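You operate a simulated robot arm through the tools that you are given. There is no shell and no other tool.

The job below is to be done with a simulated two-armed robot. You get a single attempt, and the scene is never put back.

TASK
Park the trolley: brake on, switch off, unplug the lamp, mirror upright.
Fine: brake first; switch off before you unplug; lay the plug on the deck.

The check looks at the end state, three seconds after you hand in, the way a careful person would. Anything else that was tipped, shoved, dropped, spilled or broken makes it a failure.

THE ROBOT
Two 7-joint arms with fingered hands on one trunk that stands fixed in place. Base frame: the origin is at the foot of the trunk, x ahead of it, y to its left, z up. Units: mm, degrees, N and s.
The left shoulder is at [32, 269, 971], the right one opposite. With the tool pointing down near the work surface each hand reaches from about 100 to 960 mm from the base axis, measured 20 degrees to its own side. Payload 5 kg a hand.
The TCP of each hand is the grasp point between the finger pads, 42 mm short of the fingertips. In the tool frame z runs along the fingers and y along their closing line. Largest opening 208 mm; the body of the gripper starts 119 mm behind the TCP. The gripper is a hand of 4 fingers: y runs from the thumb to the fingers, the wrist lies at [0, 0, -317] in the tool frame, and closing takes about 1.5 s.
Orientation is told as [roll, pitch, yaw] about the base's x, y, z axes, in that order, counted from this pose: with the fingers straight down and closing along the base's y, the tool's x points along the base's -x, its y along +y and its z along -z.

THE INTERFACE
- The arms move only by the tool apply_moves. It takes "left_rows", "right_rows" or both (then of equal length, played together; a hand with none holds still); each is a list of rows, each a list of 6 numbers: the shift along the base's x, y, z in mm, then the turn, a rotation vector about the base's x, y, z in degrees. In form: [[x, y, z, rx, ry, rz], ...]. A call has 1 to 20 rows; each row shifts and turns the commanded pose from where the row before left it. "left_grip" and "right_grip" are, for a hand that has rows, the closure, from 0 (fully open) to 1 (shut), set as the call begins (left out, the last holds). Each row takes 0.2 s and may step no farther than 50 mm and 8.6 degrees from the row before; otherwise, or with a gripper value out of range, the whole call is refused. Where a pose cannot be reached the arm comes as near as it can. A force on the tool above 80 N (or 10 N above the force at the start of the call, whichever is more), or a blocked arm, ends the call early, and 0.2 s more pass. The fingers move at their own pace (about 153 mm/s each) and stop on an object; they squeeze with about 30 N. The grip force told is the motor's: it shows also when the fingers shut on nothing. Time passes only in rows, and 0.2 s behind the last, so rows that do not move let the fingers close. The reply holds the time, the measured pose of the TCP, the force on the tool along the base axes, the opening and the grip force, in the units named above and with some noise, with the torque about the TCP (base axes, N m) and any sound that the robot's microphone picked up.
- Cameras (640 x 400 px; columns grow to the right, rows downward): "scene" is now at [146.1, 73.1, 1238.4]; the picture's right is [0.80, -0.60, 0.00], its down [-0.32, -0.43, -0.84] and it looks along [0.50, 0.67, -0.54] (base axes); focal length 214 px, centre (320, 200). "left" rides on the left gripper at [-93, 1, -146] in its tool frame; the picture's right is [-0.02, -1.00, 0.00], its down [0.84, -0.01, -0.54] and it looks along [0.54, -0.01, 0.84] (tool axes); focal length 280 px, centre (320, 200). "right" rides on the right gripper at [93, 1, -146] in its tool frame; the picture's right is [-0.01, 1.00, 0.00], its down [-0.84, -0.01, -0.54] and it looks along [-0.54, -0.01, 0.84] (tool axes); focal length 280 px, centre (320, 200). There is no depth. A picture from a camera that has moved, and an enlarged one, comes with that camera's place and axes in the base frame and with its lens.
- snapshot(camera): a new picture of that camera. The clock stands still meanwhile.
- slide_trunk(by): slides the trunk up (or, below 0, down) by that many mm; the arms and the scene camera ride with it, the base frame stays. It gives what a move gives, with no picture.
- move_fingers(finger1, finger2, finger3, thumb_bend, hand): sets how far each is bent, from 0 (flat) to 1 (curled in); at 0.3 the hand is open as for a grip, at 0.7 the pads meet at the TCP. One left out holds its place. A second passes; each finger stops where it meets its share of the squeeze, and holds until it gets a number again. A gripper value or a shape takes the hand back. It gives what a move gives, with no picture; readings hold the bend of each and the force on the fingers (four entries, about 0 where the hand has none), thumb and palm.
- hand_shape(shape, hand): the hand has 4 fingers and takes this shape, open, in about a second: jaw (thumb against the fingers, like two jaws); tri (thumb and two fingers); tip (a fingertip pinch); poke (one finger out to press); point (the index stretched); flat (the hand flat); cup (the hand cupped); fist (a fist). The gripper value then closes the fingers along that shape, each until it touches; the sizes above hold for jaw. It gives what a move gives, with no picture.
- head_to(pan, tilt): turns the head with the scene camera to pan (to the left, within 80 degrees either way) and tilt (down, from -29 to 69), counted from straight ahead of the robot. It gives what a move gives.
- enlarge(camera, box): a new picture of the part [left, top, right, bottom] of that camera's present view, enlarged. The clock stands still meanwhile.
- close_job(): hands the job in; it is judged then, once.

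Places have to be worked out from the pictures, the camera data and where the tool is seen. Open the grippers and draw the arms clear of the work before you hand the job in, unless the task says otherwise.

The tools are called after "Emit:" by a JSON object that holds its "op" and its "data". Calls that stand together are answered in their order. apply_moves: Moves the arms, as the interface text tells. Its arguments: {"type":"object","properties":{"left_rows":{"type":"array"},"left_grip":{"type":"number"},"right_rows":{"type":"array"},"right_grip":{"type":"number"}},"required":[]} The other tools are called the same way: slide_trunk (by) slides the trunk up or down; hand_shape (shape, hand) gives the hand a shape; move_fingers (finger1, finger2, finger3, thumb_bend, hand) moves the fingers one by one; head_to (pan, tilt) turns the head that bears the scene camera; snapshot (camera) takes a picture; enlarge (camera, box) takes an enlarged picture of a part of a camera's view; close_job () hands the job in.

At the start:

```text
time: 0.0
left_position: [423.2, 526.6, 1053.2]
left_ee_rot: [0.1, 0.0, 24.7]
left_wrist_force: [0.4, -0.2, -0.5]
left_torque: [0.0, 0.01, -0.03]
left_grip_width: 207.9
left_grip_force: 0.0
left_shape: jaw
left_bend: [0.3, 0.3, 0.3, 0.3]
left_finger forces: [0.0, 0.0, 0.0, 0.0, 0.0, 0.1]
right_position: [466.6, 1.1, 1093.9]
right_ee_rot: [0.0, -0.1, 24.7]
right_wrist_force: [-0.1, 0.0, -0.3]
right_torque: [0.01, 0.01, -0.01]
right_grip_width: 207.6
right_grip_force: 0.1
right_shape: jaw
right_bend: [0.3, 0.3, 0.3, 0.3]
right_finger forces: [0.0, 0.0, 0.0, 0.0, 0.0, 0.0]
trunk travel left (down, up): [-350.0, 271.0]
head pan, tilt: [53.2, 32.7]
```

scene: 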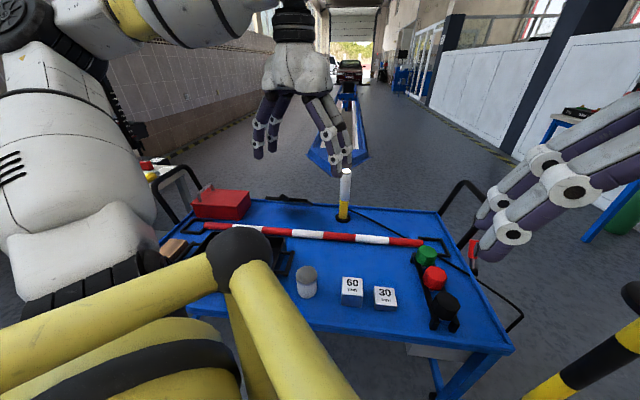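
right: 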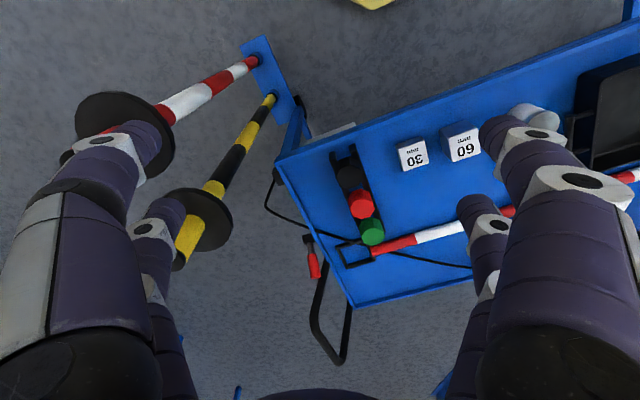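
left: 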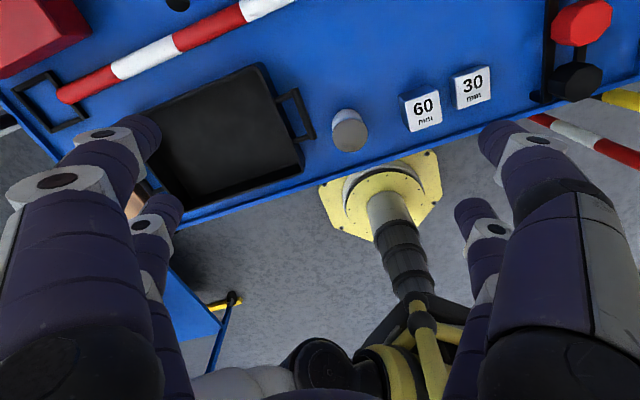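

The trolley appears as a blue deck with bins, a lamp-like post, buttons, and a red/white bar. I first look around with the head to find the brake, switch, plug, lamp and mirror.

Emit:
{"op": "enlarge", "data": {"camera": "scene", "box": [160, 160, 360, 285]}}

Emit:
{"op": "enlarge", "data": {"camera": "scene", "box": [340, 200, 540, 325]}}

Emit:
{"op": "enlarge", "data": {"camera": "right", "box": [240, 100, 480, 250]}}

Emit:
{"op": "enlarge", "data": {"camera": "left", "box": [0, 0, 320, 200]}}

```text
3.20 times, centred on (260, 222) of scene
camera zoom: at [146.1, 73.1, 1238.4], right [0.8, -0.6, 0.0], down [-0.32, -0.43, -0.84], along [0.5, 0.67, -0.54], focal length 686 px, centre (512, 128)
```

zoom: 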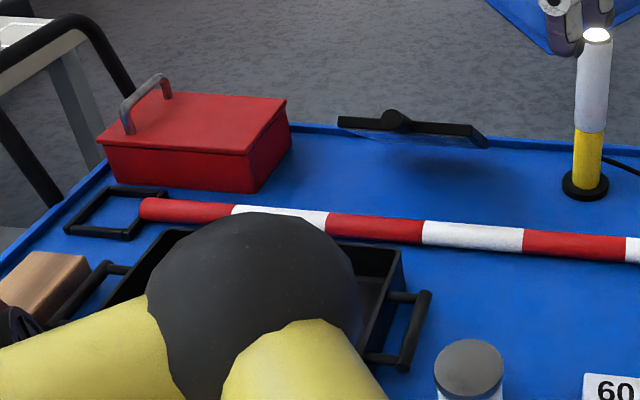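

```text
3.20 times, centred on (440, 262) of scene
camera zoom: at [146.1, 73.1, 1238.4], right [0.8, -0.6, 0.0], down [-0.32, -0.43, -0.84], along [0.5, 0.67, -0.54], focal length 686 px, centre (-64, 0)
```

zoom: 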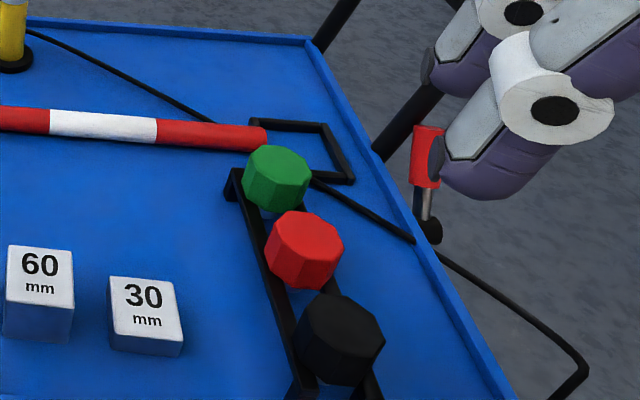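

```text
2.67 times, centred on (360, 175) of right
camera zoom: at [381.4, -37.4, 1241.7], right [-0.4, 0.91, 0.0], down [0.77, 0.34, 0.54], along [0.49, 0.22, -0.84], focal length 748 px, centre (213, 267)
```

zoom: 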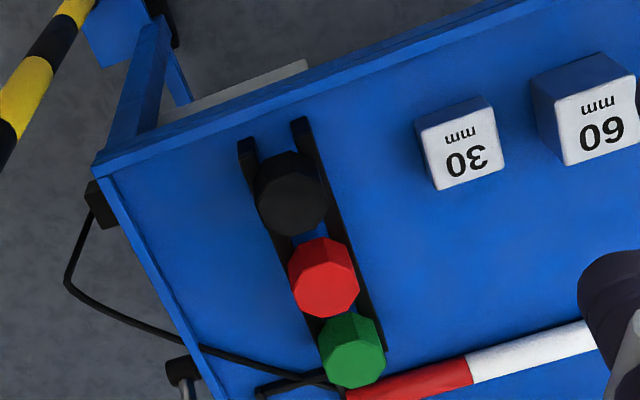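

```text
2.00 times, centred on (160, 100) of left
camera zoom: at [506.2, 568.1, 1198.5], right [0.43, -0.9, 0.0], down [-0.76, -0.36, 0.54], along [-0.49, -0.23, -0.84], focal length 561 px, centre (640, 400)
```

zoom: 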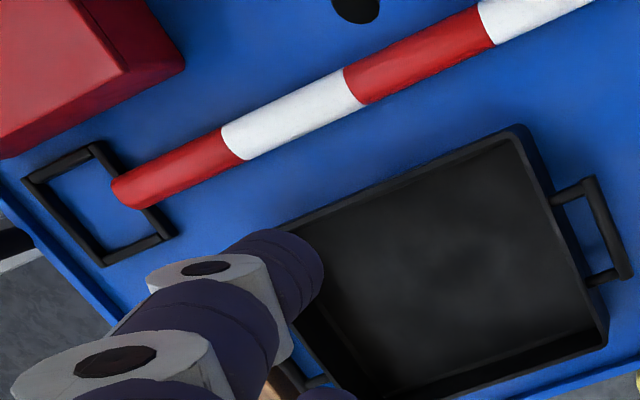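

The lamp is the white/yellow post with a cable that runs over the right edge of the deck toward a black block. The red-handled lever on the right side is probably the brake, and the dark flat thing on the deck's back edge is probably the folded mirror. I look from more head angles.

Emit:
{"op": "head_to", "data": {"pan": 35, "tilt": 40}}

Emit:
{"op": "snapshot", "data": {"camera": "scene"}}

Emit:
{"op": "enlarge", "data": {"camera": "right", "box": [240, 100, 400, 200]}}

Emit:
{"op": "enlarge", "data": {"camera": "right", "box": [260, 200, 420, 300]}}

```text
time: 0.8
left_position: [422.6, 526.5, 1053.1]
left_ee_rot: [-0.1, -0.1, 24.7]
left_wrist_force: [-0.4, 0.9, -0.4]
left_torque: [0.01, -0.02, -0.04]
left_grip_width: 207.9
left_grip_force: 0.0
left_shape: jaw
left_bend: [0.3, 0.3, 0.3, 0.3]
left_finger forces: [0.1, 0.0, 0.0, 0.0, 0.0, 0.0]
right_position: [467.1, -0.6, 1095.4]
right_ee_rot: [0.0, 0.0, 24.6]
right_wrist_force: [0.3, -0.7, -0.9]
right_torque: [-0.01, 0.0, 0.01]
right_grip_width: 207.6
right_grip_force: 0.0
right_shape: jaw
right_bend: [0.3, 0.3, 0.3, 0.3]
right_finger forces: [0.1, 0.1, 0.0, 0.0, 0.0, 0.0]
trunk travel left (down, up): [-350.0, 271.0]
head pan, tilt: [35.0, 40.0]
```

```text
taken
camera scene: at [162.2, 50.4, 1227.2], right [0.57, -0.82, 0.0], down [-0.53, -0.37, -0.77], along [0.63, 0.44, -0.64], focal length 214 px, centre (320, 200)
```

scene: 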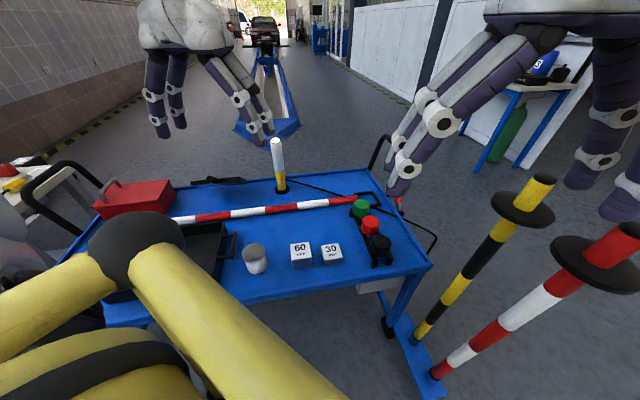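

```text
4.00 times, centred on (320, 150) of right
camera zoom: at [381.4, -37.4, 1241.7], right [-0.4, 0.91, 0.0], down [0.77, 0.34, 0.54], along [0.49, 0.22, -0.84], focal length 1122 px, centre (320, 400)
```

zoom: 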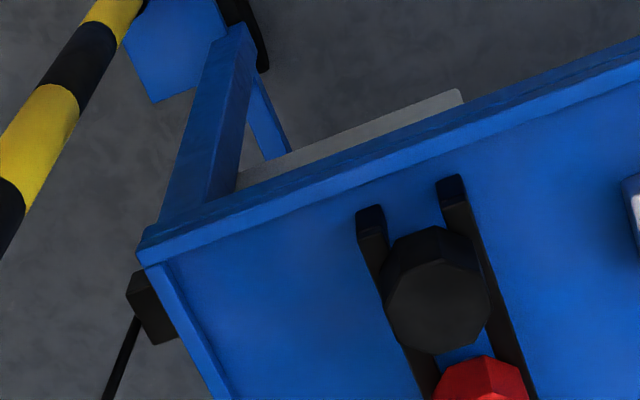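

```text
4.00 times, centred on (340, 250) of right
camera zoom: at [381.4, -37.4, 1241.7], right [-0.4, 0.91, 0.0], down [0.77, 0.34, 0.54], along [0.49, 0.22, -0.84], focal length 1122 px, centre (240, 0)
```

zoom: 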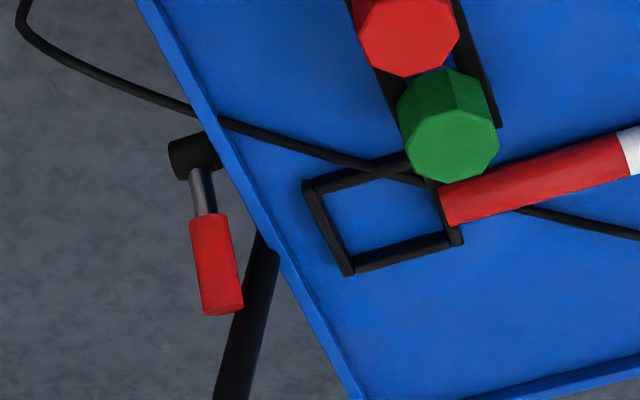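

The right hand's fingers are very near the tops of the two striped posts (about [574,-73,1050] and [497,-155,1030]). I raise the trunk first, straight up, to gain clearance and a better look down.

Emit:
{"op": "slide_trunk", "data": {"by": 150}}

Emit:
{"op": "snapshot", "data": {"camera": "scene"}}

Emit:
{"op": "snapshot", "data": {"camera": "right"}}

Emit:
{"op": "snapshot", "data": {"camera": "left"}}

```text
time: 2.6
left_position: [422.4, 525.9, 1202.2]
left_ee_rot: [-0.1, 0.0, 24.7]
left_wrist_force: [0.3, -0.1, -0.5]
left_torque: [-0.01, 0.06, -0.01]
left_grip_width: 208.1
left_grip_force: 0.0
left_shape: jaw
left_bend: [0.3, 0.3, 0.3, 0.3]
left_finger forces: [0.0, 0.0, 0.0, 0.0, 0.1, 0.0]
right_position: [467.3, -0.1, 1244.1]
right_ee_rot: [0.0, 0.1, 24.8]
right_wrist_force: [0.8, 0.6, -0.4]
right_torque: [0.0, 0.03, -0.01]
right_grip_width: 207.9
right_grip_force: 0.0
right_shape: jaw
right_bend: [0.3, 0.3, 0.3, 0.3]
right_finger forces: [0.1, 0.0, 0.1, 0.0, 0.0, 0.0]
trunk travel left (down, up): [-500.0, 121.0]
head pan, tilt: [35.0, 40.0]
```

```text
taken
camera scene: at [143.1, 50.5, 1380.3], right [0.57, -0.82, 0.0], down [-0.53, -0.37, -0.77], along [0.63, 0.44, -0.64], focal length 214 px, centre (320, 200)
```

scene: 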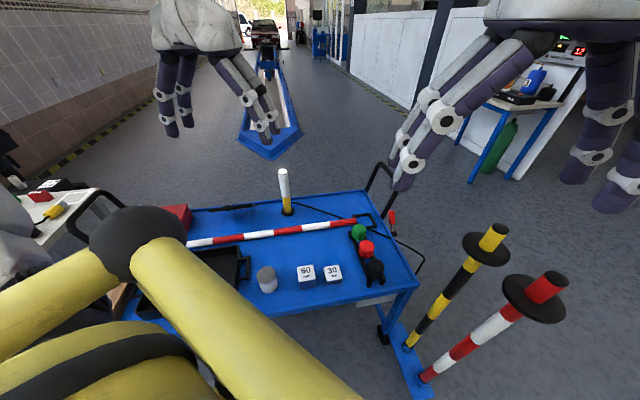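

```text
taken
camera right: at [381.8, -37.3, 1391.2], right [-0.4, 0.91, 0.0], down [0.77, 0.34, 0.54], along [0.49, 0.22, -0.84], focal length 280 px, centre (320, 200)
```

right: 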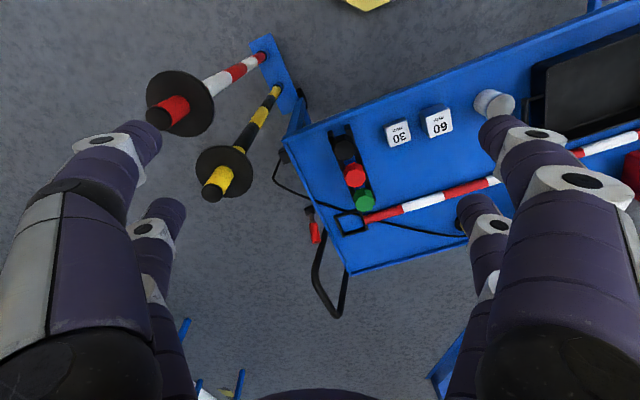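

```text
taken
camera left: at [506.6, 568.2, 1347.9], right [0.43, -0.9, 0.0], down [-0.76, -0.36, 0.54], along [-0.49, -0.23, -0.84], focal length 280 px, centre (320, 200)
```

left: 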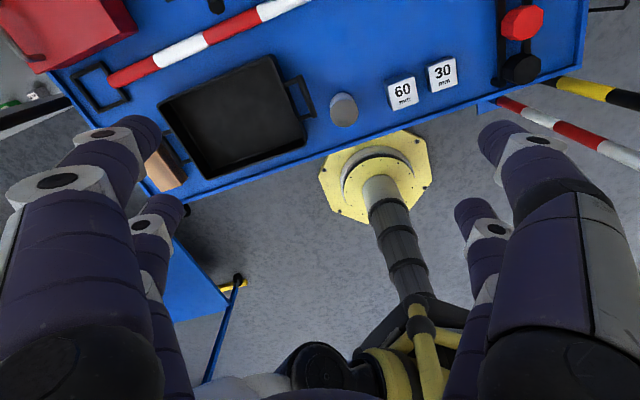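

With the trunk up there is clearance over the posts (tops near z 1060). I swing the right hand out to the right of the trolley, at height, yawing it so that its camera looks at the trolley's right side face.

Emit:
{"op": "apply_moves", "data": {"right_rows": [[21, -13, 0, 0, 0, 7.5], [21, -13, 0, 0, 0, 7.5], [21, -13, 0, 0, 0, 7.5], [21, -13, 0, 0, 0, 7.5], [21, -13, 0, 0, 0, 7.5], [21, -13, 0, 0, 0, 7.5], [21, -13, 0, 0, 0, 7.5], [21, -13, 0, 0, 0, 7.5], [21, -13, 0, 0, 0, 7.5], [21, -13, 0, 0, 0, 7.5], [21, -13, 0, 0, 0, 7.5], [21, -13, 0, 0, 0, 7.5], [21, -13, 0, 0, 0, 0], [21, -13, 0, 0, 0, 0]]}}

Emit:
{"op": "snapshot", "data": {"camera": "right"}}

Emit:
{"op": "snapshot", "data": {"camera": "scene"}}

```text
time: 5.6
left_position: [422.1, 525.9, 1202.7]
left_ee_rot: [0.1, 0.0, 24.7]
left_wrist_force: [0.2, -0.9, 0.7]
left_torque: [0.0, -0.02, 0.01]
left_grip_width: 207.6
left_grip_force: 0.0
left_shape: jaw
left_bend: [0.3, 0.3, 0.3, 0.3]
left_finger forces: [0.1, 0.0, 0.0, 0.1, 0.1, 0.1]
right_position: [762.5, -181.1, 1245.8]
right_ee_rot: [0.0, 0.0, 114.7]
right_wrist_force: [-0.7, -1.0, -0.1]
right_torque: [-0.03, 0.05, 0.02]
right_grip_width: 207.9
right_grip_force: 0.1
right_shape: jaw
right_bend: [0.3, 0.3, 0.3, 0.3]
right_finger forces: [0.0, 0.0, 0.0, 0.0, 0.1, 0.0]
trunk travel left (down, up): [-500.0, 121.0]
head pan, tilt: [35.0, 40.0]
```

```text
taken
camera right: at [800.3, -266.4, 1393.0], right [-0.91, -0.41, 0.0], down [-0.34, 0.77, 0.54], along [-0.22, 0.49, -0.84], focal length 280 px, centre (320, 200)
```

right: 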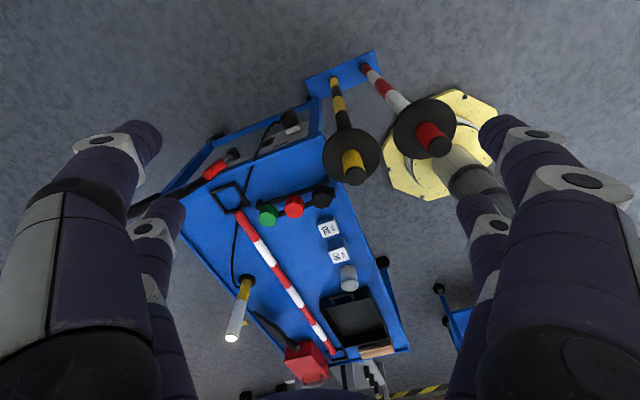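

```text
taken
camera scene: at [143.0, 50.3, 1380.5], right [0.57, -0.82, 0.0], down [-0.53, -0.37, -0.77], along [0.63, 0.44, -0.64], focal length 214 px, centre (320, 200)
```

scene: 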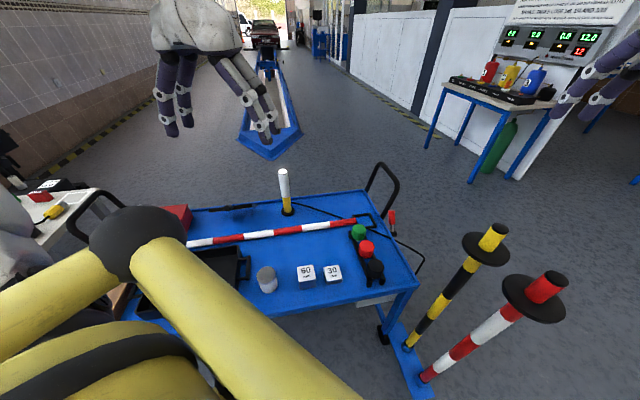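

The right camera now sees the trolley's right side face with a grey panel. I enlarge it.

Emit:
{"op": "enlarge", "data": {"camera": "right", "box": [160, 90, 352, 210]}}

Emit:
{"op": "enlarge", "data": {"camera": "right", "box": [190, 260, 430, 400]}}

Emit:
{"op": "enlarge", "data": {"camera": "scene", "box": [160, 160, 440, 340]}}

```text
3.33 times, centred on (256, 150) of right
camera zoom: at [800.3, -266.4, 1393.0], right [-0.91, -0.41, 0.0], down [-0.34, 0.77, 0.54], along [-0.22, 0.49, -0.84], focal length 935 px, centre (533, 367)
```

zoom: 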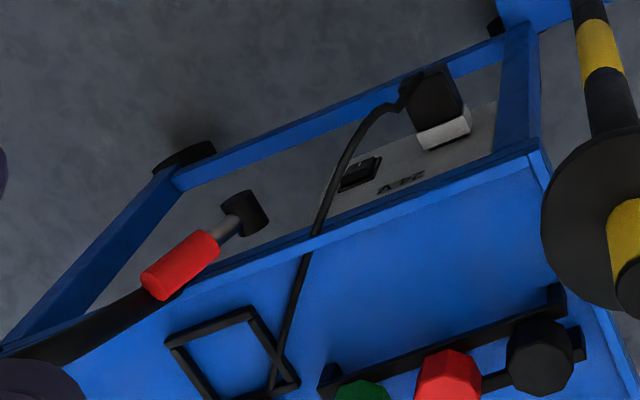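

```text
2.67 times, centred on (310, 330) of right
camera zoom: at [800.3, -266.4, 1393.0], right [-0.91, -0.41, 0.0], down [-0.34, 0.77, 0.54], along [-0.22, 0.49, -0.84], focal length 748 px, centre (347, -147)
```

zoom: 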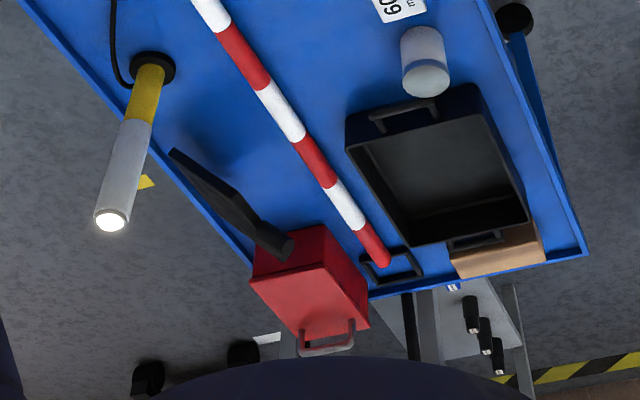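

```text
2.22 times, centred on (300, 250) of scene
camera zoom: at [143.0, 50.3, 1380.5], right [0.57, -0.82, 0.0], down [-0.53, -0.37, -0.77], along [0.63, 0.44, -0.64], focal length 477 px, centre (364, 89)
```

zoom: 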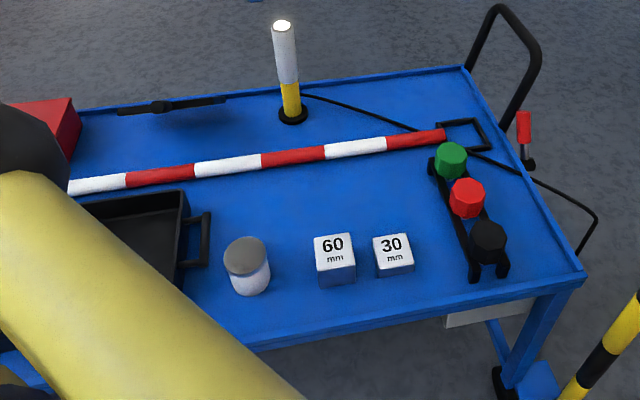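

The side face carries a grey panel with a rocker switch, a label, and a socket with the black plug in it; the mirror lies folded at the back by the red box. I bring the right hand lower and farther out to read the panel and the brake lever markings.

Emit:
{"op": "apply_moves", "data": {"right_rows": [[7, 0, -40, 0, 0, 1], [7, 0, -40, 0, 0, 1], [7, 0, -40, 0, 0, 1], [7, 0, -40, 0, 0, 1], [7, 0, -40, 0, 0, 1], [7, 0, -40, 0, 0, 1], [7, 0, -40, 0, 0, 1], [7, 0, -40, 0, 0, 1], [7, 0, -40, 0, 0, 1], [7, 0, -40, 0, 0, 1]]}}

Emit:
{"op": "snapshot", "data": {"camera": "right"}}

Emit:
{"op": "snapshot", "data": {"camera": "scene"}}

```text
time: 7.8
left_position: [422.6, 526.3, 1203.6]
left_ee_rot: [0.0, 0.0, 24.8]
left_wrist_force: [0.4, -0.3, -0.1]
left_torque: [0.03, 0.09, -0.02]
left_grip_width: 207.6
left_grip_force: 0.2
left_shape: jaw
left_bend: [0.3, 0.3, 0.3, 0.3]
left_finger forces: [0.0, 0.0, 0.1, 0.0, 0.0, 0.1]
right_position: [831.7, -181.7, 844.4]
right_ee_rot: [-0.1, -0.1, 124.7]
right_wrist_force: [1.0, 0.9, 0.5]
right_torque: [0.02, 0.06, 0.03]
right_grip_width: 207.9
right_grip_force: 0.1
right_shape: jaw
right_bend: [0.3, 0.3, 0.3, 0.3]
right_finger forces: [0.0, 0.0, 0.1, 0.0, 0.1, 0.0]
trunk travel left (down, up): [-500.0, 121.0]
head pan, tilt: [35.0, 40.0]
```

```text
taken
camera right: at [883.4, -257.9, 991.9], right [-0.83, -0.56, 0.0], down [-0.47, 0.7, 0.54], along [-0.3, 0.45, -0.84], focal length 280 px, centre (320, 200)
```

right: 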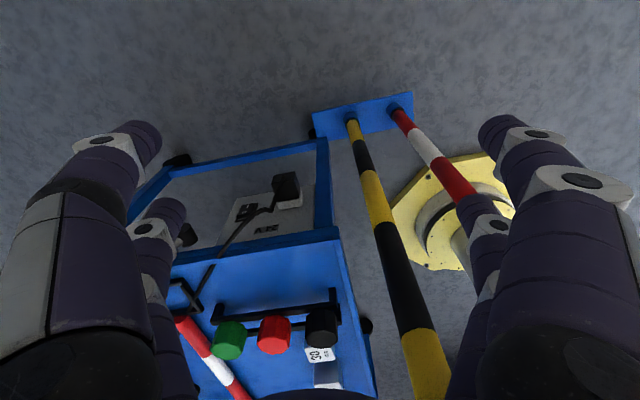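

```text
taken
camera scene: at [143.6, 50.2, 1380.4], right [0.57, -0.82, 0.0], down [-0.53, -0.37, -0.77], along [0.63, 0.44, -0.64], focal length 214 px, centre (320, 200)
```

scene: 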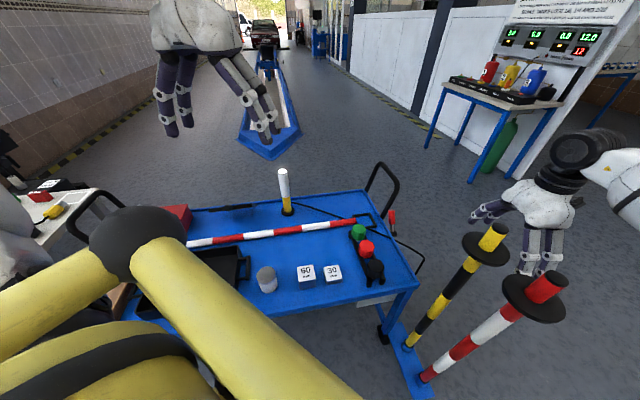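

Emit:
{"op": "enlarge", "data": {"camera": "right", "box": [170, 130, 346, 240]}}

Emit:
{"op": "enlarge", "data": {"camera": "right", "box": [224, 165, 312, 220]}}

```text
3.64 times, centred on (258, 185) of right
camera zoom: at [883.4, -257.9, 991.9], right [-0.83, -0.56, 0.0], down [-0.47, 0.7, 0.54], along [-0.3, 0.45, -0.84], focal length 1020 px, centre (546, 254)
```

zoom: 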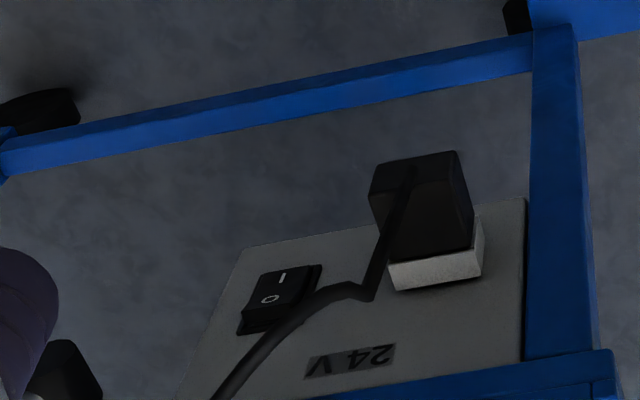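

```text
7.27 times, centred on (268, 192) of right
camera zoom: at [883.4, -257.9, 991.9], right [-0.83, -0.56, 0.0], down [-0.47, 0.7, 0.54], along [-0.3, 0.45, -0.84], focal length 2039 px, centre (698, 254)
```

zoom: 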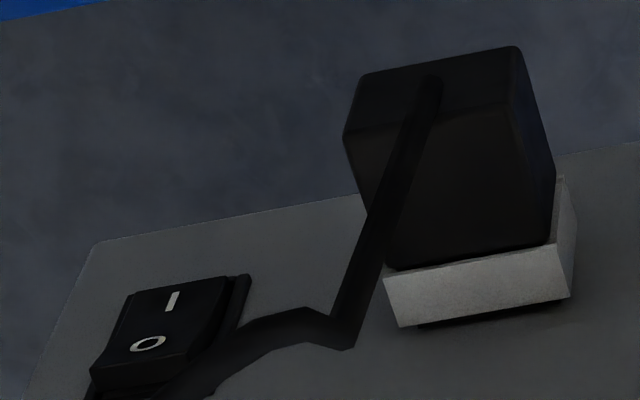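

The panel shows a rocker (I below, O above, the label "24 V" upside down in this view) at about [821,112,507] and the plug end near [795,-1,505]. Next I turn the right hand's camera toward the brake lever (about [870,142,630] to [917,183,678]) to look for its markings.

Emit:
{"op": "apply_moves", "data": {"right_rows": [[5, 10, -15, 0, 0, -7.5], [5, 10, -15, 0, 0, -7.5], [5, 10, -15, 0, 0, -7.5], [5, 10, -15, 0, 0, -7.5]]}}

Emit:
{"op": "snapshot", "data": {"camera": "right"}}

```text
time: 8.8
left_position: [422.1, 527.3, 1204.2]
left_ee_rot: [0.1, 0.0, 24.7]
left_wrist_force: [0.2, 0.1, -0.5]
left_torque: [-0.03, 0.05, -0.02]
left_grip_width: 207.7
left_grip_force: 0.1
left_shape: jaw
left_bend: [0.3, 0.3, 0.3, 0.3]
left_finger forces: [0.0, 0.0, 0.0, 0.0, 0.1, 0.0]
right_position: [851.5, -142.2, 786.4]
right_ee_rot: [-0.1, 0.0, 94.6]
right_wrist_force: [0.0, 0.0, 0.1]
right_torque: [0.03, 0.0, -0.01]
right_grip_width: 207.9
right_grip_force: 0.0
right_shape: jaw
right_bend: [0.3, 0.3, 0.3, 0.3]
right_finger forces: [0.0, 0.1, 0.0, 0.0, 0.0, 0.0]
trunk travel left (down, up): [-500.0, 121.0]
head pan, tilt: [35.0, 40.0]
```

```text
taken
camera right: at [856.8, -234.7, 931.8], right [-1.0, -0.07, 0.0], down [-0.06, 0.84, 0.54], along [-0.04, 0.54, -0.84], focal length 280 px, centre (320, 200)
```

right: 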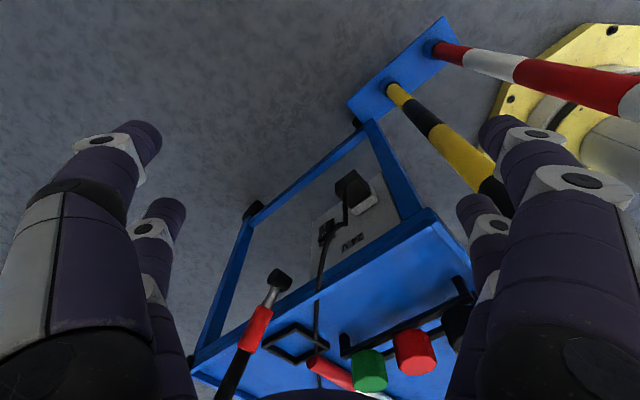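

Emit:
{"op": "enlarge", "data": {"camera": "right", "box": [190, 240, 350, 340]}}

Emit:
{"op": "enlarge", "data": {"camera": "right", "box": [296, 160, 392, 260]}}

Emit:
{"op": "enlarge", "data": {"camera": "right", "box": [160, 180, 448, 400]}}

```text
4.00 times, centred on (270, 290) of right
camera zoom: at [856.8, -234.7, 931.8], right [-1.0, -0.07, 0.0], down [-0.06, 0.84, 0.54], along [-0.04, 0.54, -0.84], focal length 1122 px, centre (520, -160)
```

zoom: 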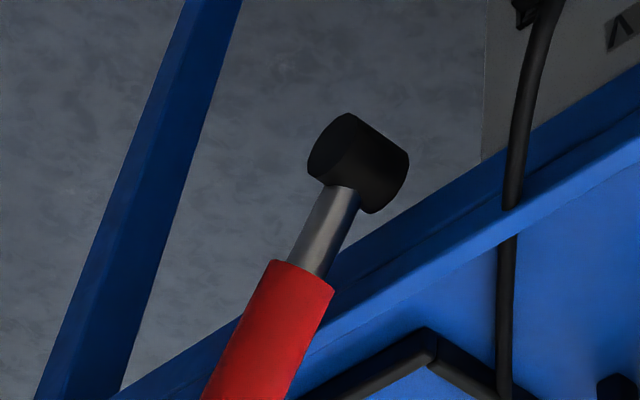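

```text
4.00 times, centred on (344, 210) of right
camera zoom: at [856.8, -234.7, 931.8], right [-1.0, -0.07, 0.0], down [-0.06, 0.84, 0.54], along [-0.04, 0.54, -0.84], focal length 1122 px, centre (224, 160)
```

zoom: 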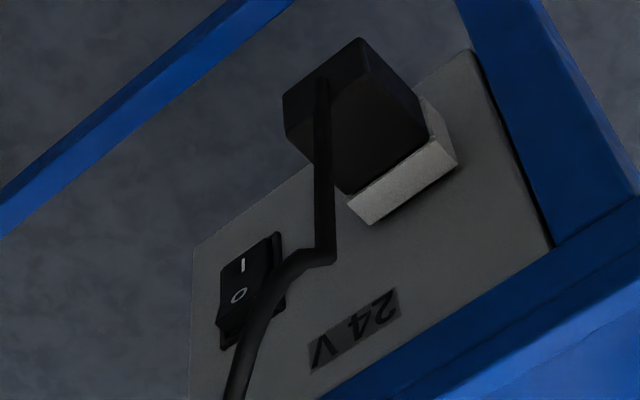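

```text
1.82 times, centred on (304, 290) of right
camera zoom: at [856.8, -234.7, 931.8], right [-1.0, -0.07, 0.0], down [-0.06, 0.84, 0.54], along [-0.04, 0.54, -0.84], focal length 510 px, centre (349, 36)
```

zoom: 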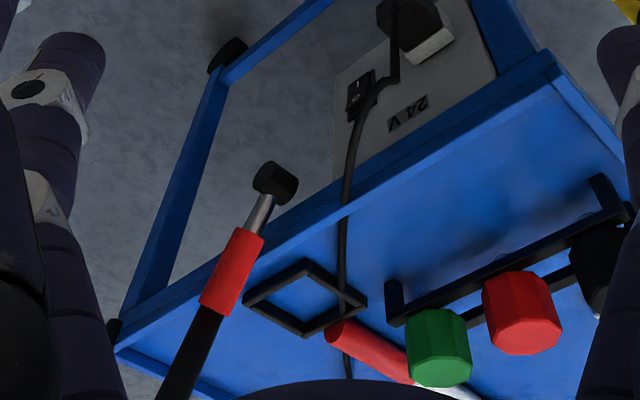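

No printed brake marks are visible from above. I lower the right hand and tilt it up so its camera looks more squarely at the side face, to read the panel and the lever's surroundings.

Emit:
{"op": "apply_moves", "data": {"right_rows": [[-3, -2, -18, 0, 0, 7.7], [-3, -2, -18, 0, 0, 7.7], [-3, -2, -18, 5.87, 2.14, 0], [-3, -2, -18, 5.87, 2.14, 0], [-3, 0, -18, 5.87, 2.14, 0], [-3, 0, -18, 5.87, 2.14, 0], [-2, 0, -18, 0, 0, 0], [-2, 0, -18, 0, 0, 0]]}}

Emit:
{"op": "snapshot", "data": {"camera": "right"}}

Emit:
{"op": "snapshot", "data": {"camera": "scene"}}

```text
time: 10.6
left_position: [423.2, 525.7, 1203.8]
left_ee_rot: [0.0, 0.0, 24.7]
left_wrist_force: [-0.2, -0.3, -0.6]
left_torque: [0.03, 0.05, -0.02]
left_grip_width: 207.9
left_grip_force: 0.1
left_shape: jaw
left_bend: [0.3, 0.3, 0.3, 0.3]
left_finger forces: [0.0, 0.1, 0.0, 0.0, 0.0, 0.1]
right_position: [828.3, -150.1, 640.0]
right_ee_rot: [0.0, -24.9, 110.1]
right_wrist_force: [0.5, -0.1, 1.6]
right_torque: [0.01, 0.06, 0.01]
right_grip_width: 207.7
right_grip_force: 0.1
right_shape: jaw
right_bend: [0.3, 0.3, 0.3, 0.3]
right_finger forces: [0.0, 0.0, 0.0, 0.1, 0.0, 0.0]
trunk travel left (down, up): [-500.0, 121.0]
head pan, tilt: [35.0, 40.0]
```

```text
taken
camera right: at [877.5, -288.3, 732.6], right [-0.94, -0.33, 0.01], down [-0.17, 0.51, 0.84], along [-0.28, 0.8, -0.54], focal length 280 px, centre (320, 200)
```

right: 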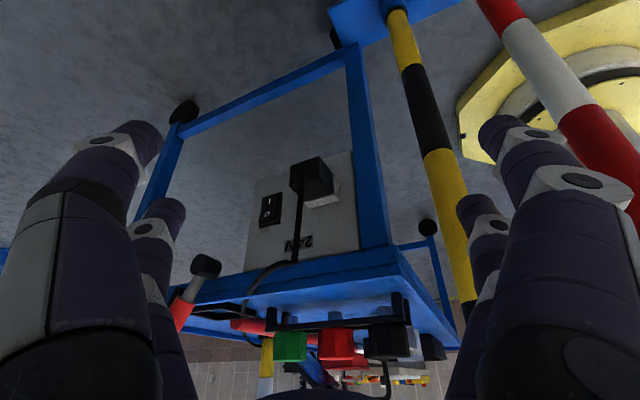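

```text
taken
camera scene: at [143.2, 50.2, 1380.5], right [0.57, -0.82, 0.0], down [-0.53, -0.37, -0.77], along [0.63, 0.44, -0.64], focal length 214 px, centre (320, 200)
```

scene: 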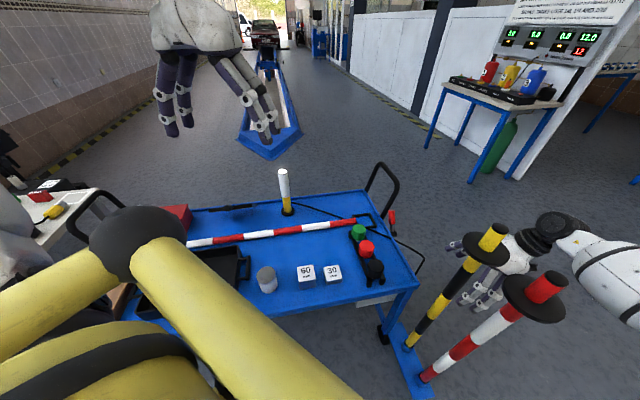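

Emit:
{"op": "enlarge", "data": {"camera": "right", "box": [150, 140, 390, 290]}}

Emit:
{"op": "enlarge", "data": {"camera": "right", "box": [230, 150, 374, 250]}}

Emit:
{"op": "enlarge", "data": {"camera": "right", "box": [150, 60, 390, 200]}}

Emit:
{"op": "enlarge", "data": {"camera": "scene", "box": [350, 160, 450, 300]}}

```text
2.67 times, centred on (270, 215) of right
camera zoom: at [877.5, -288.3, 732.6], right [-0.94, -0.33, 0.01], down [-0.17, 0.51, 0.84], along [-0.28, 0.8, -0.54], focal length 748 px, centre (453, 160)
```

zoom: 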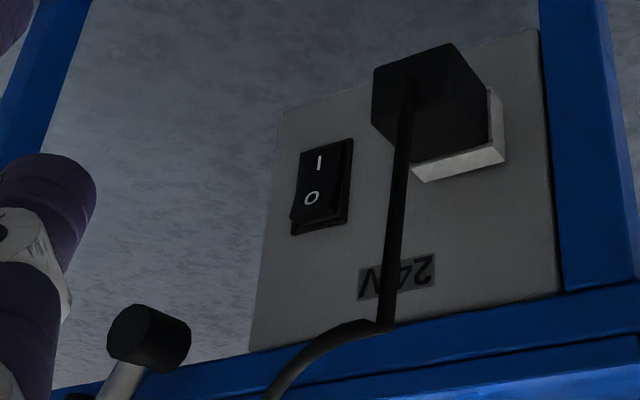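

```text
4.00 times, centred on (302, 200) of right
camera zoom: at [877.5, -288.3, 732.6], right [-0.94, -0.33, 0.01], down [-0.17, 0.51, 0.84], along [-0.28, 0.8, -0.54], focal length 1122 px, centre (392, 200)
```

zoom: 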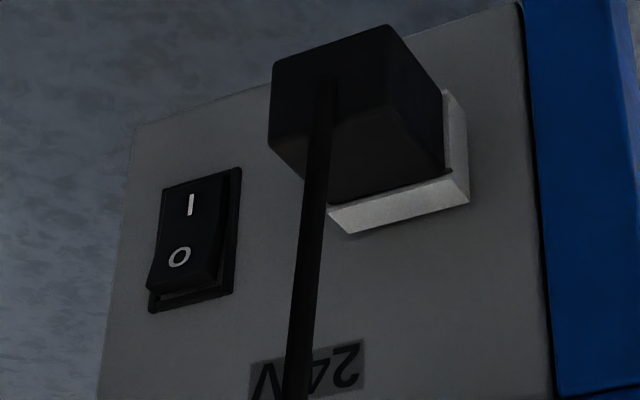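

```text
2.67 times, centred on (270, 130) of right
camera zoom: at [877.5, -288.3, 732.6], right [-0.94, -0.33, 0.01], down [-0.17, 0.51, 0.84], along [-0.28, 0.8, -0.54], focal length 748 px, centre (453, 387)
```

zoom: 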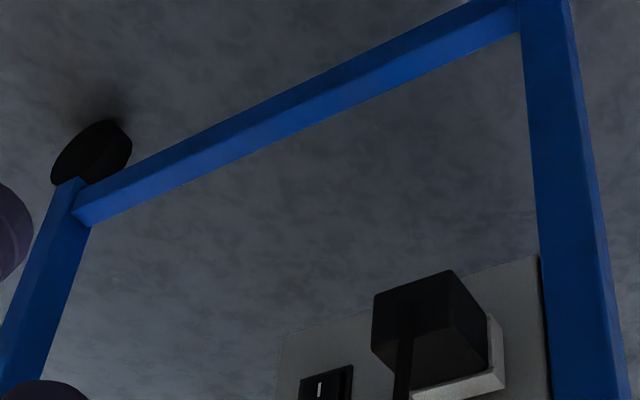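

```text
2.86 times, centred on (400, 230) of scene
camera zoom: at [143.2, 50.2, 1380.5], right [0.57, -0.82, 0.0], down [-0.53, -0.37, -0.77], along [0.63, 0.44, -0.64], focal length 613 px, centre (91, 114)
```

zoom: 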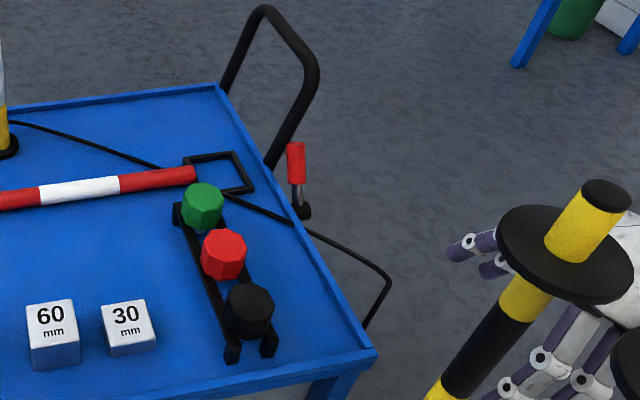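

The panel is now clear: rocker upper half marked O protrudes (so it is on), the plug (about 47 x 38 mm) sits in the white socket with its cable going up. The brake lever runs from hub ≈[900,152,596] up to ≈[937,192,698], leaning back right in front of the push-bar's leg, so it can only swing forward. I close the left hand into a beak, bring it above the deck toward the lever, and turn the right camera toward the lever.

Emit:
{"op": "apply_moves", "data": {"left_rows": [[24, -12, -11, 0, 0, -4.93], [24, -12, -11, 0, 0, -4.93], [24, -12, -11, 0, 0, -4.93], [24, -12, -11, 0, 0, -4.93], [24, -12, -11, 0, 0, -4.93], [24, -12, -11, 0, 0, -4.93], [24, -12, -11, 0, 0, -4.93], [24, -12, -11, 0, 0, -4.93], [24, -12, -11, 0, 0, -4.93], [24, -12, -11, 0, 0, -4.93], [24, -12, -11, 0, 0, -4.93], [24, -12, -11, 0, 0, -4.93], [24, -12, -11, 0, 0, -4.93], [24, -12, -11, 0, 0, -4.93]], "right_rows": [[0, -2, 0, 0, 0, -1.3], [0, -2, 0, 0, 0, -1.3], [0, -2, 0, 0, 0, -1.3], [0, -2, 0, 0, 0, -1.3], [0, -2, 0, 0, 0, -1.3], [0, -2, 0, 0, 0, -1.3], [0, -2, 0, 0, 0, -1.3], [0, -2, 0, 0, 0, -1.3], [0, -2, 0, 0, 0, -1.3], [0, -2, 0, 0, 0, -1.3], [0, -2, 0, 0, 0, -1.3], [0, -2, 0, 0, 0, -1.3], [0, -2, 0, 0, 0, -1.3], [0, -2, 0, 0, 0, -1.3]], "left_grip": 1}}

Emit:
{"op": "snapshot", "data": {"camera": "right"}}

Emit:
{"op": "snapshot", "data": {"camera": "left"}}

Emit:
{"op": "snapshot", "data": {"camera": "scene"}}

```text
time: 13.6
left_position: [760.5, 357.7, 1048.1]
left_ee_rot: [-0.2, 0.1, -44.2]
left_wrist_force: [-0.1, 0.3, -0.6]
left_torque: [-0.04, 0.11, 0.0]
left_grip_width: 0.0
left_grip_force: 30.0
left_shape: jaw
left_bend: [0.7, 0.7, 0.7, 0.7]
left_finger forces: [0.0, 0.0, 0.0, 0.0, 0.0, 0.0]
right_position: [829.1, -178.7, 640.6]
right_ee_rot: [0.1, -24.9, 91.8]
right_wrist_force: [0.8, -0.1, 0.0]
right_torque: [0.03, 0.03, 0.03]
right_grip_width: 208.1
right_grip_force: 0.1
right_shape: jaw
right_bend: [0.3, 0.3, 0.3, 0.3]
right_finger forces: [0.0, 0.1, 0.0, 0.0, 0.0, 0.0]
trunk travel left (down, up): [-500.0, 121.0]
head pan, tilt: [35.0, 40.0]
```

```text
taken
camera right: at [832.7, -324.6, 733.0], right [-1.0, -0.02, 0.01], down [0.0, 0.54, 0.84], along [-0.02, 0.84, -0.54], focal length 280 px, centre (320, 200)
```

right: 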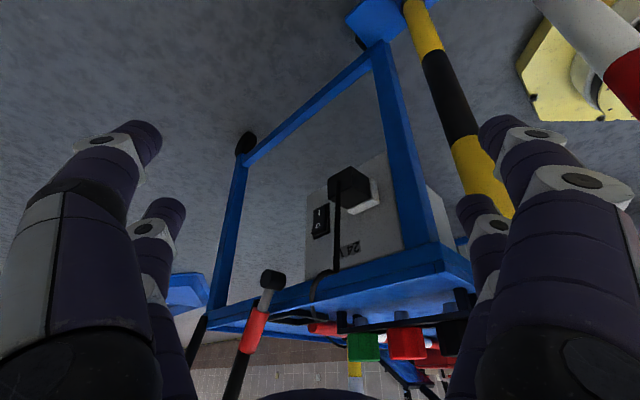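

```text
taken
camera left: at [828.3, 296.0, 1193.1], right [-0.69, -0.73, 0.0], down [-0.61, 0.58, 0.54], along [-0.39, 0.37, -0.84], focal length 280 px, centre (320, 200)
```

left: 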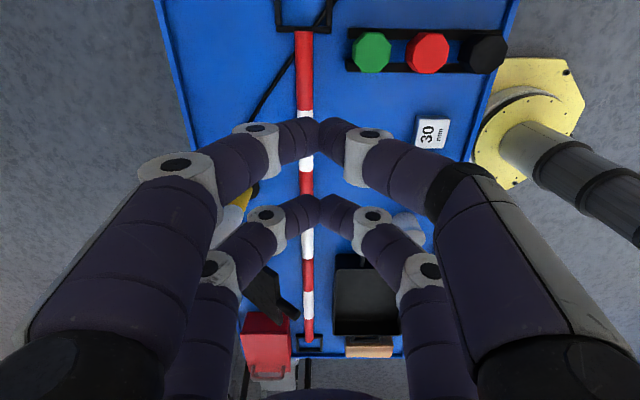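

```text
taken
camera scene: at [143.8, 50.4, 1380.2], right [0.57, -0.82, 0.0], down [-0.53, -0.37, -0.77], along [0.63, 0.44, -0.64], focal length 214 px, centre (320, 200)
```

scene: 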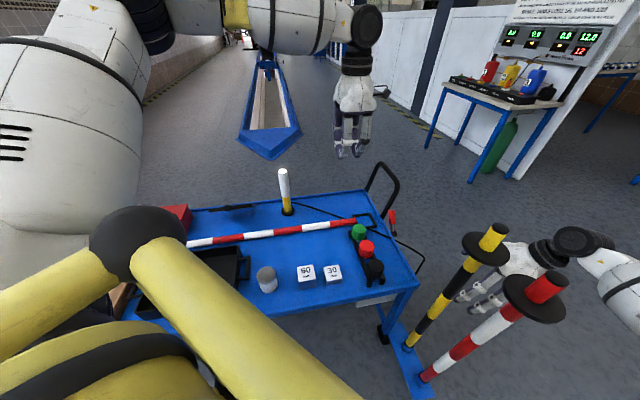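

The left hand sits above the deck, aligned with the trolley. The closed jaw is blunt, so I try the "poke" shape and look at where its finger lies.

Emit:
{"op": "hand_shape", "data": {"hand": "left", "shape": "poke"}}

Emit:
{"op": "snapshot", "data": {"camera": "left"}}

Emit:
{"op": "enlarge", "data": {"camera": "scene", "box": [260, 0, 460, 200]}}

```text
time: 14.5
left_position: [759.4, 359.8, 1049.7]
left_ee_rot: [0.0, 0.1, -44.2]
left_wrist_force: [0.0, 0.0, -0.1]
left_torque: [-0.03, -0.01, -0.01]
left_grip_width: 0.0
left_grip_force: 0.0
left_shape: poke
left_bend: [1.0, 1.0, 1.0, 0.33]
left_finger forces: [0.0, 0.0, 0.0, 0.1, 0.0, 0.1]
right_position: [829.3, -179.1, 640.4]
right_ee_rot: [0.0, -25.2, 91.9]
right_wrist_force: [0.2, -0.2, -0.3]
right_torque: [-0.04, 0.02, 0.0]
right_grip_width: 207.6
right_grip_force: 0.0
right_shape: jaw
right_bend: [0.3, 0.3, 0.3, 0.3]
right_finger forces: [0.1, 0.0, 0.0, 0.0, 0.1, 0.0]
trunk travel left (down, up): [-500.0, 121.0]
head pan, tilt: [35.0, 40.0]
```

```text
taken
camera left: at [826.8, 296.1, 1195.0], right [-0.69, -0.73, 0.0], down [-0.61, 0.58, 0.54], along [-0.39, 0.37, -0.84], focal length 280 px, centre (320, 200)
```

left: 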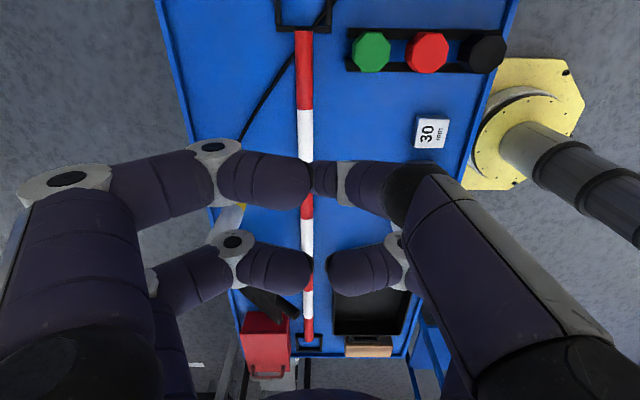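

```text
2.00 times, centred on (360, 100) of scene
camera zoom: at [142.5, 50.3, 1380.6], right [0.57, -0.82, 0.0], down [-0.53, -0.37, -0.77], along [0.63, 0.44, -0.64], focal length 429 px, centre (240, 400)
```

zoom: 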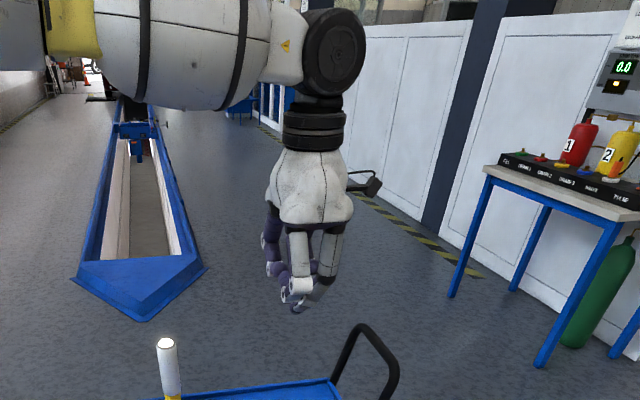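

Emit:
{"op": "apply_moves", "data": {"left_rows": [[0, 0, 0, 0, 0, 0], [0, 0, 0, 0, 0, 0], [0, 0, 0, 0, 0, 0]]}}

Emit:
{"op": "snapshot", "data": {"camera": "left"}}

Emit:
{"op": "enlarge", "data": {"camera": "scene", "box": [310, 20, 410, 180]}}

```text
time: 15.3
left_position: [759.1, 359.3, 1049.8]
left_ee_rot: [0.0, 0.0, -44.3]
left_wrist_force: [0.0, -0.4, 1.0]
left_torque: [-0.02, 0.0, 0.0]
left_grip_width: 0.0
left_grip_force: 0.1
left_shape: poke
left_bend: [1.0, 1.0, 1.0, 0.33]
left_finger forces: [0.0, 0.1, 0.1, 0.1, 0.0, 0.0]
right_position: [829.3, -178.6, 639.6]
right_ee_rot: [0.0, -24.9, 92.0]
right_wrist_force: [0.0, -0.1, -0.1]
right_torque: [0.01, -0.01, -0.01]
right_grip_width: 207.8
right_grip_force: 0.0
right_shape: jaw
right_bend: [0.3, 0.3, 0.3, 0.3]
right_finger forces: [0.1, 0.0, 0.0, 0.1, 0.0, 0.0]
trunk travel left (down, up): [-500.0, 121.0]
head pan, tilt: [35.0, 40.0]
```

```text
taken
camera left: at [827.2, 296.0, 1194.6], right [-0.69, -0.73, 0.0], down [-0.61, 0.58, 0.54], along [-0.39, 0.37, -0.84], focal length 280 px, centre (320, 200)
```

left: 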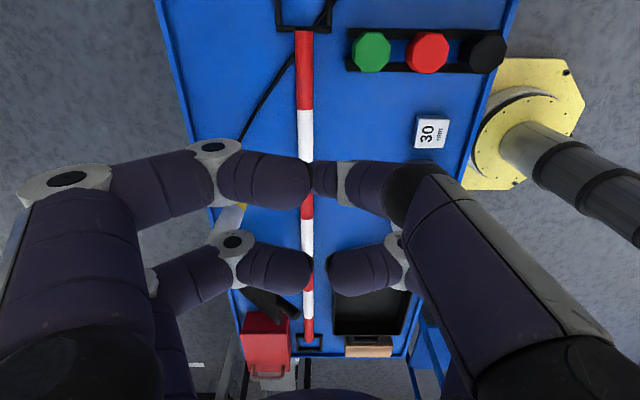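

```text
2.50 times, centred on (360, 100) of scene
camera zoom: at [142.8, 50.4, 1380.6], right [0.57, -0.82, 0.0], down [-0.53, -0.37, -0.77], along [0.63, 0.44, -0.64], focal length 536 px, centre (220, 450)
```

zoom: 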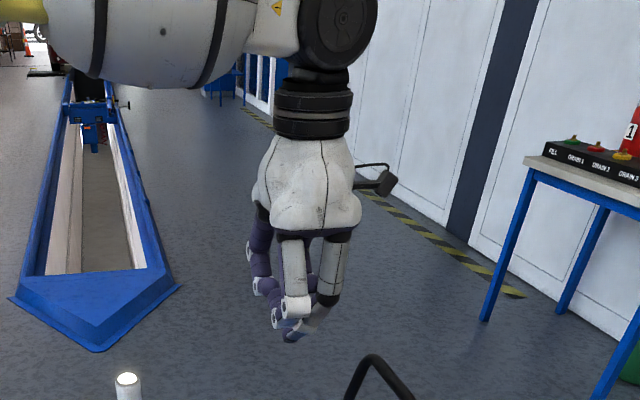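

Emit:
{"op": "enlarge", "data": {"camera": "scene", "box": [325, 90, 395, 165]}}

Emit:
{"op": "hand_shape", "data": {"hand": "left", "shape": "point"}}

Emit:
{"op": "enlarge", "data": {"camera": "scene", "box": [325, 90, 395, 165]}}

Emit:
{"op": "snapshot", "data": {"camera": "left"}}

```text
5.33 times, centred on (360, 128) of scene
camera zoom: at [142.8, 50.4, 1380.6], right [0.57, -0.82, 0.0], down [-0.53, -0.37, -0.77], along [0.63, 0.44, -0.64], focal length 1144 px, centre (107, 587)
```

zoom: 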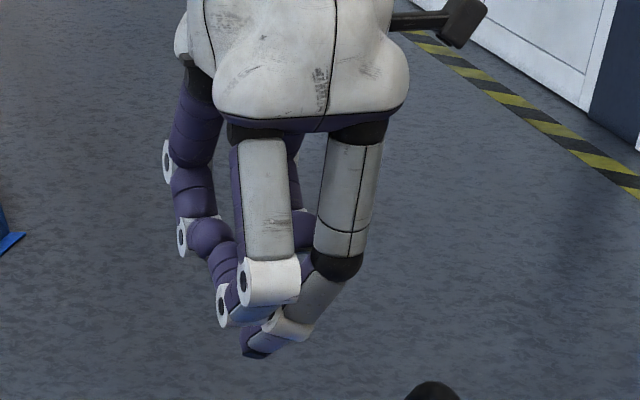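

```text
time: 16.2
left_position: [760.4, 358.8, 1048.8]
left_ee_rot: [0.0, 0.0, -44.3]
left_wrist_force: [-0.1, 0.4, 0.5]
left_torque: [-0.01, 0.01, 0.0]
left_grip_width: 201.8
left_grip_force: 0.1
left_shape: point
left_bend: [0.7, 1.0, 1.0, 0.32]
left_finger forces: [0.0, 0.1, 0.0, 0.0, 0.0, 0.0]
right_position: [828.0, -178.5, 641.3]
right_ee_rot: [0.1, -24.9, 91.9]
right_wrist_force: [0.4, -0.5, 0.3]
right_torque: [-0.01, -0.06, 0.0]
right_grip_width: 207.9
right_grip_force: 0.0
right_shape: jaw
right_bend: [0.3, 0.3, 0.3, 0.3]
right_finger forces: [0.0, 0.1, 0.1, 0.1, 0.1, 0.0]
trunk travel left (down, up): [-500.0, 121.0]
head pan, tilt: [35.0, 40.0]
```

```text
5.33 times, centred on (360, 128) of scene
camera zoom: at [142.8, 50.4, 1380.5], right [0.57, -0.82, 0.0], down [-0.53, -0.37, -0.77], along [0.63, 0.44, -0.64], focal length 1144 px, centre (107, 587)
```

zoom: 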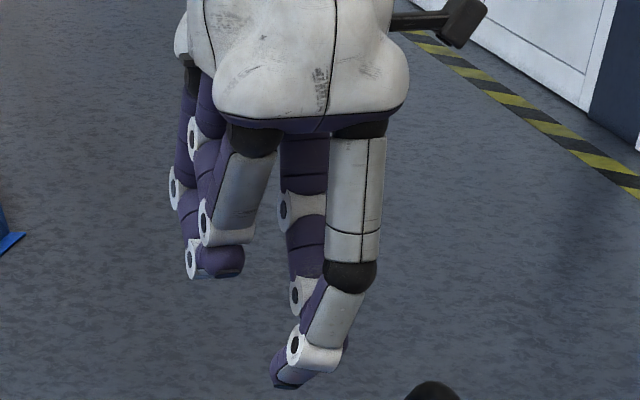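

```text
taken
camera left: at [827.2, 296.0, 1194.6], right [-0.69, -0.73, 0.0], down [-0.61, 0.58, 0.54], along [-0.39, 0.37, -0.84], focal length 280 px, centre (320, 200)
```

left: 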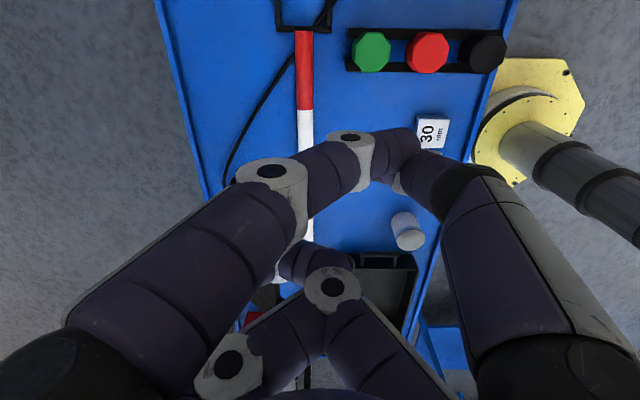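

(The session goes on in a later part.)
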